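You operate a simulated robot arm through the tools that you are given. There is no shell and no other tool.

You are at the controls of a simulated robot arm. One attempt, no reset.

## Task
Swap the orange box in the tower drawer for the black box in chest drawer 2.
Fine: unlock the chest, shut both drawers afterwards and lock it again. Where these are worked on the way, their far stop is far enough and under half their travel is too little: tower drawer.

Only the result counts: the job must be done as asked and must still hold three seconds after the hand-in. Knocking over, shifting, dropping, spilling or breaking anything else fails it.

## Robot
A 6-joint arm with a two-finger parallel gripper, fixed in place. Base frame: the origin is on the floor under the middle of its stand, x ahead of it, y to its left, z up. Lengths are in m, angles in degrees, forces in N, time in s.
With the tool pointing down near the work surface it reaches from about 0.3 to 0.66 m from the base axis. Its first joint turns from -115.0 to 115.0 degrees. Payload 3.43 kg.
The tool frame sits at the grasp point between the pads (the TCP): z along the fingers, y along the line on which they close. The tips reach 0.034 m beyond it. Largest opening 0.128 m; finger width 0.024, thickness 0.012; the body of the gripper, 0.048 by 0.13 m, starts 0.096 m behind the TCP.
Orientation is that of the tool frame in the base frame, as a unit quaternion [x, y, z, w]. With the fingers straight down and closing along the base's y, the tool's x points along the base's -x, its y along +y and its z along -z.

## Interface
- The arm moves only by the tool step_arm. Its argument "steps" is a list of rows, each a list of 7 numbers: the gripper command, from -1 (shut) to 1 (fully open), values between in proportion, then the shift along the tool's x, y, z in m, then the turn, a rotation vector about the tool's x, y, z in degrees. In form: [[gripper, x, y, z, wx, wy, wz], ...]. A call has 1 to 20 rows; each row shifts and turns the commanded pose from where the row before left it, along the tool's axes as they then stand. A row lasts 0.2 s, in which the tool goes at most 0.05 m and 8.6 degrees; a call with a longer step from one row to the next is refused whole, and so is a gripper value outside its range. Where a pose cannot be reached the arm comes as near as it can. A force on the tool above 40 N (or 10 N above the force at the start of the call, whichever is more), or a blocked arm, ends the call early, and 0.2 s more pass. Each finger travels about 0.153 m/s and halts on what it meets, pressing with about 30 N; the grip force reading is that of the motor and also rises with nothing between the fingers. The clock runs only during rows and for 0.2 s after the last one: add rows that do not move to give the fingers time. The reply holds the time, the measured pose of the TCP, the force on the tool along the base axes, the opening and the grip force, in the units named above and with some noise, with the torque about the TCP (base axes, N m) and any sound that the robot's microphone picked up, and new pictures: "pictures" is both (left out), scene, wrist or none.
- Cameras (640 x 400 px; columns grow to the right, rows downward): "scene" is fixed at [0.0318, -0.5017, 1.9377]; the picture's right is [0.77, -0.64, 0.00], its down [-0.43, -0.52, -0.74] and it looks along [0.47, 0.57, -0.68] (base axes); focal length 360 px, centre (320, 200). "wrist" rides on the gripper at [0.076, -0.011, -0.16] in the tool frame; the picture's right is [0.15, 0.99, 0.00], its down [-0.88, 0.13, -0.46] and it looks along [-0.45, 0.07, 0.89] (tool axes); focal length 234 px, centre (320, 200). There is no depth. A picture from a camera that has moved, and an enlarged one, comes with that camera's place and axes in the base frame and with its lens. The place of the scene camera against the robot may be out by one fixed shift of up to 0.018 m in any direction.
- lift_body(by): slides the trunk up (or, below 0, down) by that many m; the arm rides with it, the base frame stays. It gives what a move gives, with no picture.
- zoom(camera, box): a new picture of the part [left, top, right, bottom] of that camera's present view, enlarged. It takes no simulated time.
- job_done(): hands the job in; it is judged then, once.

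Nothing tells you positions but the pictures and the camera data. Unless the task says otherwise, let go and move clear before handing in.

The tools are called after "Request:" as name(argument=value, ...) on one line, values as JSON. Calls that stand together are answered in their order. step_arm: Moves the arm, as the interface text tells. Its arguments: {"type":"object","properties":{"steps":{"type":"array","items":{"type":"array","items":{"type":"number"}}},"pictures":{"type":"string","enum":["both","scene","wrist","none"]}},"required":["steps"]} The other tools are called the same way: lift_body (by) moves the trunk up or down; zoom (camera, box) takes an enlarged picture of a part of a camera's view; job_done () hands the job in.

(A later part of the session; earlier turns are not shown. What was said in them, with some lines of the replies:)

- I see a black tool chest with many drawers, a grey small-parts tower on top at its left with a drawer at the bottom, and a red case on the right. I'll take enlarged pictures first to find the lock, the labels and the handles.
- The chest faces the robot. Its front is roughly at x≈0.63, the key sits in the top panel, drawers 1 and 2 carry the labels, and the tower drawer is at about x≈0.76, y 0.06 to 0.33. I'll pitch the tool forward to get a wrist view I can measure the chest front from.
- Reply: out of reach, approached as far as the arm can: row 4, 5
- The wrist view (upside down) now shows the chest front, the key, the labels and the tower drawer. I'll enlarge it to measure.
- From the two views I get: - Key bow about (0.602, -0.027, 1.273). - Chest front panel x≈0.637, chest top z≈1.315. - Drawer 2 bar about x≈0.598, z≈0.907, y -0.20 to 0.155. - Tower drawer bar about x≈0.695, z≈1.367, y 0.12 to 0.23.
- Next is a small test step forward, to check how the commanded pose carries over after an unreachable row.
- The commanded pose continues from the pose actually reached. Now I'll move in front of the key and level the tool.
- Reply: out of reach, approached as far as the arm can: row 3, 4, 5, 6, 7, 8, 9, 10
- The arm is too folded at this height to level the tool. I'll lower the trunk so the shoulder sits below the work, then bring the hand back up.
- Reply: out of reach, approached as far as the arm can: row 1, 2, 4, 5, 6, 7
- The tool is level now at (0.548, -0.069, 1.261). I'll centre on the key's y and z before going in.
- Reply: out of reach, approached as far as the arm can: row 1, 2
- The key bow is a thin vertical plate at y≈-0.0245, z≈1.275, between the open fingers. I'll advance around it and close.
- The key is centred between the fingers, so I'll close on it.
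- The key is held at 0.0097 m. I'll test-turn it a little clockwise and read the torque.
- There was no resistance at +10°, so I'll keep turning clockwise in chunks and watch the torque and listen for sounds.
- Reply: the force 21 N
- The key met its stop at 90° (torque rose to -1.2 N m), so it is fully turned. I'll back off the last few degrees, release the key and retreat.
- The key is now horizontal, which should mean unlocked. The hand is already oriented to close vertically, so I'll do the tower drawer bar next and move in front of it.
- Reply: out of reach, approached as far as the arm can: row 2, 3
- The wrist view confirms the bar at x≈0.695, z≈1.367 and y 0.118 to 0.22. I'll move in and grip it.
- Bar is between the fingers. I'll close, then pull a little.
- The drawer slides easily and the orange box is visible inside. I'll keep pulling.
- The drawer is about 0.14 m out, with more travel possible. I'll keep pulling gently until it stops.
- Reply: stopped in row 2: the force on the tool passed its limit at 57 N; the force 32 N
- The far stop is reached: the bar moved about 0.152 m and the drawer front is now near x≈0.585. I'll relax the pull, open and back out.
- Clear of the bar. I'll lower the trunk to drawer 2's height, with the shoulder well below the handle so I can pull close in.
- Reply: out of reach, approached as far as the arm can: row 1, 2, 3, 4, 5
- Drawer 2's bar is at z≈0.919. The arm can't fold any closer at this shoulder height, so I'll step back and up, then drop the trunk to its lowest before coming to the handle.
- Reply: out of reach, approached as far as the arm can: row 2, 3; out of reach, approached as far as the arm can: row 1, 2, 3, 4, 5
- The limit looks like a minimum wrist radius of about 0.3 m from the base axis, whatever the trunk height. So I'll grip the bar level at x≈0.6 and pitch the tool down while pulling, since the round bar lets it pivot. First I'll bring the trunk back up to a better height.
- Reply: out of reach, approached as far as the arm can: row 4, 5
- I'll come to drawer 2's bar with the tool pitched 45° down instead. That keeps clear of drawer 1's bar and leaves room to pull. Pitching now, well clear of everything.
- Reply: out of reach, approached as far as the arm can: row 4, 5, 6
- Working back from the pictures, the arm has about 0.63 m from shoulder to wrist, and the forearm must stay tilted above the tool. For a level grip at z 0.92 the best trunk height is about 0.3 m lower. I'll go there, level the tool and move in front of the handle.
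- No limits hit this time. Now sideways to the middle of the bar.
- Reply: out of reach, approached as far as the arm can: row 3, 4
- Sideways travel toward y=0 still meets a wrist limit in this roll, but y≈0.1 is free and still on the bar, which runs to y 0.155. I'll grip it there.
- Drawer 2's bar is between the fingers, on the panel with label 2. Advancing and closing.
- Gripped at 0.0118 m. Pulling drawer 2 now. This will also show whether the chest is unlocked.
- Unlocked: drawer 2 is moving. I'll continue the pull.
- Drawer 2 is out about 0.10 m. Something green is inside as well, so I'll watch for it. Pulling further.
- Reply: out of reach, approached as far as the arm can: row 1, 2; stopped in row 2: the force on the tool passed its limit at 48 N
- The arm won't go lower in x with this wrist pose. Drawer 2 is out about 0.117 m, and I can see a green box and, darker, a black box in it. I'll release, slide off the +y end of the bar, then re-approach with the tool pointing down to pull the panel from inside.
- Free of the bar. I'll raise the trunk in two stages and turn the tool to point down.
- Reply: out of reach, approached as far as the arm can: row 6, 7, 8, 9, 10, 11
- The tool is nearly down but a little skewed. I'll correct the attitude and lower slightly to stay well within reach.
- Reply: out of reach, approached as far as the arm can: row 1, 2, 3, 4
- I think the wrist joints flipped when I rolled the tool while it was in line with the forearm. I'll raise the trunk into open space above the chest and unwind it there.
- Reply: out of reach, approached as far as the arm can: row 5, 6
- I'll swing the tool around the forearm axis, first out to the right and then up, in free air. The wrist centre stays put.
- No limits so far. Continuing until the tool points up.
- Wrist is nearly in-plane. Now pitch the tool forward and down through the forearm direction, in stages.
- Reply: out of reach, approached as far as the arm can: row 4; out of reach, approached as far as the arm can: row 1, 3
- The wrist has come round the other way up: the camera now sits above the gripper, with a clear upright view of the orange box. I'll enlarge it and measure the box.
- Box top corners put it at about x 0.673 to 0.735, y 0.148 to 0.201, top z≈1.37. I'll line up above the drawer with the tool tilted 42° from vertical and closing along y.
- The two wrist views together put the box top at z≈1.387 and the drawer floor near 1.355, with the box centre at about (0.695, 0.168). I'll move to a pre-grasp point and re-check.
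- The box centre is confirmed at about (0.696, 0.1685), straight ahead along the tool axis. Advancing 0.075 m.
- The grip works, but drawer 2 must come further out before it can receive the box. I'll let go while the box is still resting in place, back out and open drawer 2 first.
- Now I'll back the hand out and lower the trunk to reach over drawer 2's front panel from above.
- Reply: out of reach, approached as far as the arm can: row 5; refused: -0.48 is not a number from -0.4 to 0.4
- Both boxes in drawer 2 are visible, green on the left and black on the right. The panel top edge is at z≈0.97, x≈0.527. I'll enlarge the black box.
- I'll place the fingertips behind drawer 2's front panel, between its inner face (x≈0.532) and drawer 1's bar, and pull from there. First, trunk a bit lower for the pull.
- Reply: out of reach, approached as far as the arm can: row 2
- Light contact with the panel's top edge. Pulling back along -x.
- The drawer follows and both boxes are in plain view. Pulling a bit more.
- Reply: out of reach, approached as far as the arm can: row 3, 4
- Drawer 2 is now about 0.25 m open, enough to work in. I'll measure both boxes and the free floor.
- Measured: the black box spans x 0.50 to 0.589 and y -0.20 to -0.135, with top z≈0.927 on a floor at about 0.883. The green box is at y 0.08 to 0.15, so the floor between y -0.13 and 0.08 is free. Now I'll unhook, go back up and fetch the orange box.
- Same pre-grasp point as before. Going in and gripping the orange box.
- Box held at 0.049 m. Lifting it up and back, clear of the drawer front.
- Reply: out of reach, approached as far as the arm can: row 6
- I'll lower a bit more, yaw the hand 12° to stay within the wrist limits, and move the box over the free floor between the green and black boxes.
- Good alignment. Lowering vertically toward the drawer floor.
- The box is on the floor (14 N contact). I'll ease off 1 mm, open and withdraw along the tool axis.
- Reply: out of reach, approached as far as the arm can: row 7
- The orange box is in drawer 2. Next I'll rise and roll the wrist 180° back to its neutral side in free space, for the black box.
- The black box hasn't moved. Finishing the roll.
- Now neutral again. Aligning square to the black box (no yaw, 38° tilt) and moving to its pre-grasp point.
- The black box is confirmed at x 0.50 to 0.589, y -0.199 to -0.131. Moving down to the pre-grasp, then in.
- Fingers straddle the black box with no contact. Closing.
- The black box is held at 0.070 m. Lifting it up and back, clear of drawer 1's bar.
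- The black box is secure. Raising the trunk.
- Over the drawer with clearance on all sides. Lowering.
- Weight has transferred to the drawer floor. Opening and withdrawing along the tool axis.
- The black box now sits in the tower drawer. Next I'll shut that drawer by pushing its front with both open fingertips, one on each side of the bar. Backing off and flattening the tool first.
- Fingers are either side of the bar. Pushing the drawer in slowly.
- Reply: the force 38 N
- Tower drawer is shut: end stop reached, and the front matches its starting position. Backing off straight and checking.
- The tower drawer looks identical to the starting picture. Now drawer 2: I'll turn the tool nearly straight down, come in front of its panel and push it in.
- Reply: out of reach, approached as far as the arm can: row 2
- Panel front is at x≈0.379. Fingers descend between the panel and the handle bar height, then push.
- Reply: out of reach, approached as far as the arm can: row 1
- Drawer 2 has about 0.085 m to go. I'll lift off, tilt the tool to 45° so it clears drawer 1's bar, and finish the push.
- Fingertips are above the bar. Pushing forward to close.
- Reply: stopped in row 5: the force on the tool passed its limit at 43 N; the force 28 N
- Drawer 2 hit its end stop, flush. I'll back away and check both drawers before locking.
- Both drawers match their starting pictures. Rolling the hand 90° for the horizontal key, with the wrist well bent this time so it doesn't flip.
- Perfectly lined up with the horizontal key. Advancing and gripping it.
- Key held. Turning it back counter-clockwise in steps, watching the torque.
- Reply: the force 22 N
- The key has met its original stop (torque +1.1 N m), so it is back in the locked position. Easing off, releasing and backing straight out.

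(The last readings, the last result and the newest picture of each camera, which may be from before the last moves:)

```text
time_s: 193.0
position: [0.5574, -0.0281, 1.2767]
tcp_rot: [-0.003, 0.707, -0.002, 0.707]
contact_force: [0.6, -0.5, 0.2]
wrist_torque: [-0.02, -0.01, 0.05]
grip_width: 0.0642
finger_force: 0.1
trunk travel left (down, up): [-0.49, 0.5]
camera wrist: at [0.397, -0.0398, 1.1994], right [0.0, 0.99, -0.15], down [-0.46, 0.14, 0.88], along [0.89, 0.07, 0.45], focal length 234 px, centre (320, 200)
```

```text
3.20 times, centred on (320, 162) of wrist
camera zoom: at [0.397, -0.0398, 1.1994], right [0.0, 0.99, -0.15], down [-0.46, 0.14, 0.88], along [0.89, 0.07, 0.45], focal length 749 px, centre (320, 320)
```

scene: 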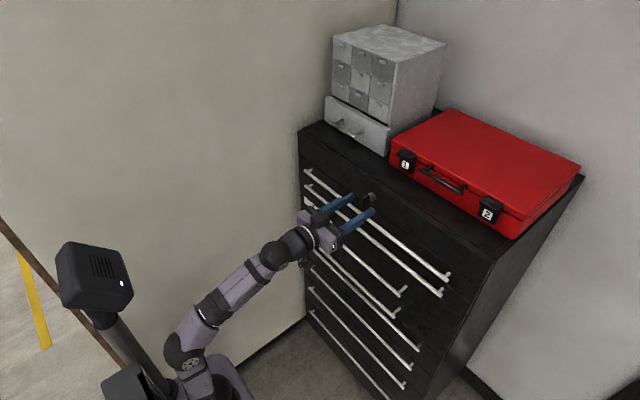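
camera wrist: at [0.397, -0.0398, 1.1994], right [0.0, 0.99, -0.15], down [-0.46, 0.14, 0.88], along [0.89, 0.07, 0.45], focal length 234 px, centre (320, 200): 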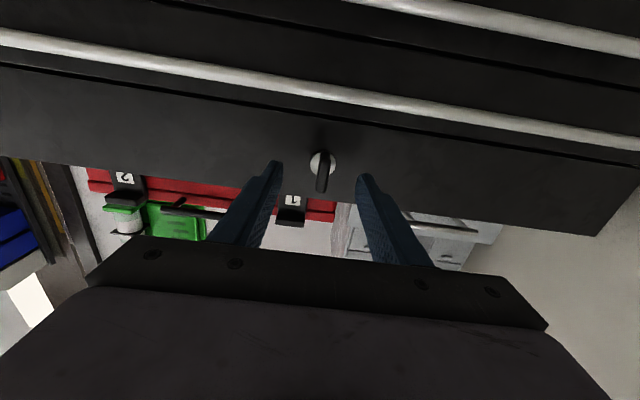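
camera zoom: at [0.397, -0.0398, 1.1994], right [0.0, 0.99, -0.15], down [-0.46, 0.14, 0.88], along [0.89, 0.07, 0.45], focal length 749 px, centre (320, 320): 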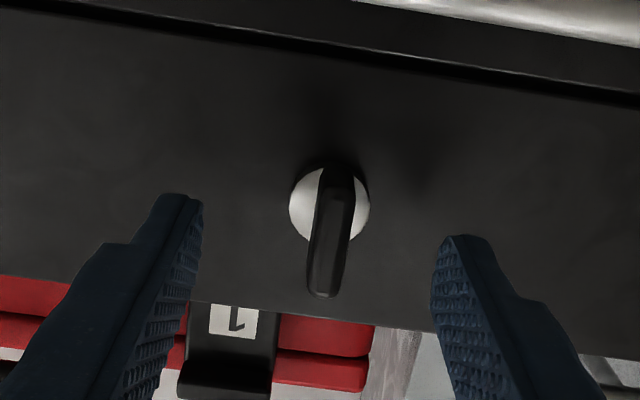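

The key is vertical again, exactly as at the start. I'll move the hand well clear and take a last look at everything.

Request:
step_arm(steps=[[0, 0, 0, -0.015, 0, 0, 0], [0, 0.035, 0, -0.012, 0, 8, 0], [0, 0.0363, 0, -0.007, 0, 8, 0], [0, 0.037, 0, -0.0019, 0, 8, 0], [0, 0.0369, 0, 0.0033, 0, 8, 0], [0, 0.0361, 0, 0.0084, 0, 8, 0], [0, 0, 0, 0, 0, 0, 0]], pictures="both")

Request:
zoom(camera="scene", box=[290, 90, 450, 190])

Request:
zoom(camera="scene", box=[290, 150, 450, 250])

Request:
zoom(camera="scene", box=[290, 220, 490, 400])

```text
time_s: 194.6
position: [0.4793, -0.0293, 1.1002]
tcp_rot: [-0.001, 0.907, -0.003, 0.422]
contact_force: [-0.2, -0.3, 0.9]
wrist_torque: [-0.04, 0.03, -0.04]
grip_width: 0.064
finger_force: 0.1
trunk travel left (down, up): [-0.49, 0.5]
camera wrist: at [0.3089, -0.0405, 1.1455], right [-0.09, 0.99, -0.12], down [0.22, 0.14, 0.97], along [0.97, 0.07, -0.23], focal length 234 px, centre (320, 200)
```

scene: 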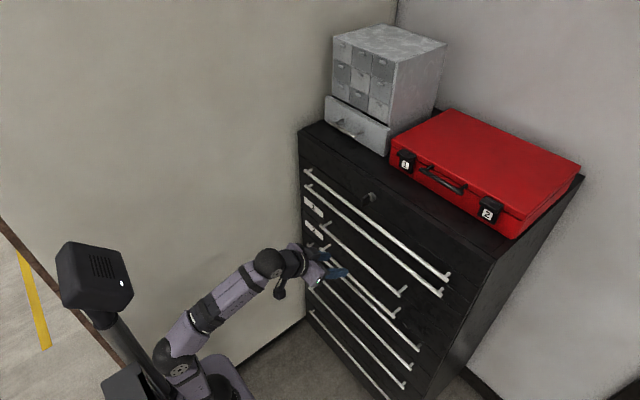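
wrist: 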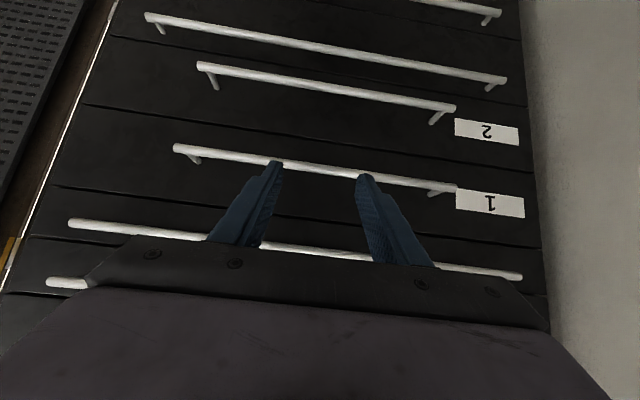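

```text
4.00 times, centred on (370, 140) of scene
camera zoom: at [0.0318, -0.5017, 1.9377], right [0.77, -0.64, 0.0], down [-0.43, -0.52, -0.74], along [0.47, 0.57, -0.68], focal length 1442 px, centre (120, 440)
```

zoom: 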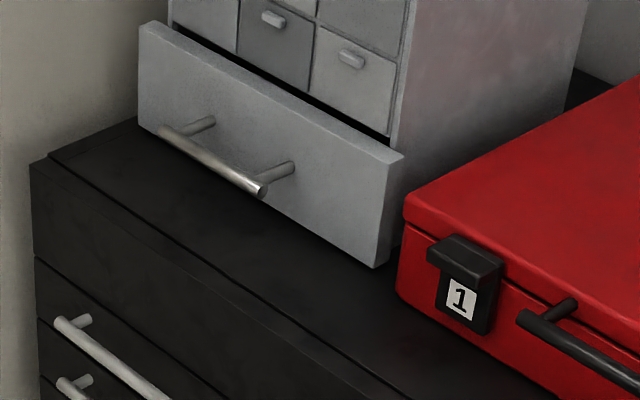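

```text
4.00 times, centred on (370, 200) of scene
camera zoom: at [0.0318, -0.5017, 1.9377], right [0.77, -0.64, 0.0], down [-0.43, -0.52, -0.74], along [0.47, 0.57, -0.68], focal length 1442 px, centre (120, 200)
```

zoom: 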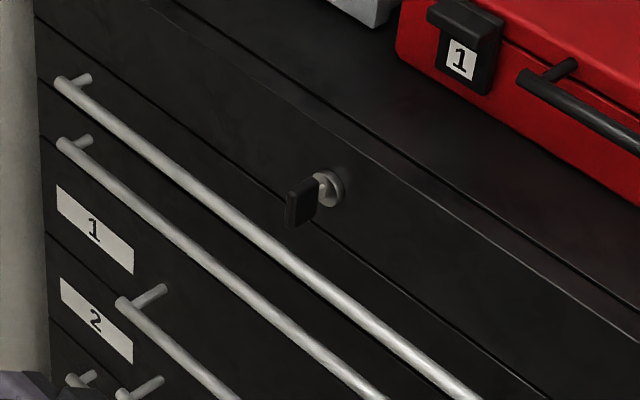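

```text
2.22 times, centred on (390, 310) of scene
camera zoom: at [0.0318, -0.5017, 1.9377], right [0.77, -0.64, 0.0], down [-0.43, -0.52, -0.74], along [0.47, 0.57, -0.68], focal length 801 px, centre (164, -44)
```

zoom: 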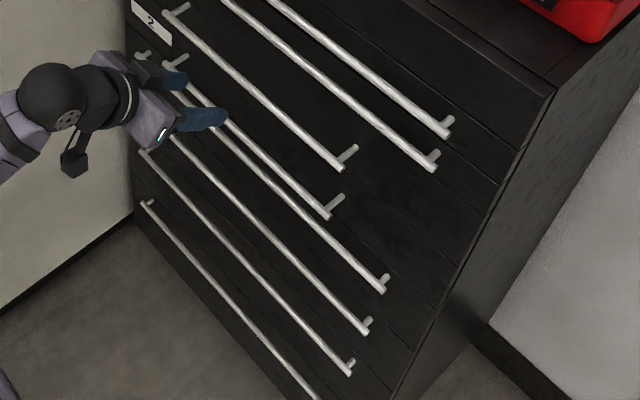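

Everything matches the starting pictures: both drawers are shut and the key is back in its locked position. The orange box is in chest drawer 2 and the black box is in the tower drawer. The hand is clear, so I'm handing in.

Request:
job_done()

```text
The job is handed in.
```

The swap is finished and handed in: the orange box is now in chest drawer 2 and the black box is in the tower drawer.

- **Drawers:** I pulled the tower drawer out to its far stop. Afterwards I pushed both drawers in until they stopped, and both look the same as in the starting pictures.
- **Lock:** I turned the key 90° clockwise to unlock the chest, then back to its original upright stop. I did not tug a drawer afterwards to check that it is locked.
- **Other items:** Drawer 2 also holds a green box. I left it in place, and it was still there in the last view before the drawer closed. The red case and the rest of the tower look unmoved.
- **Hand:** The gripper is open and clear of the chest.
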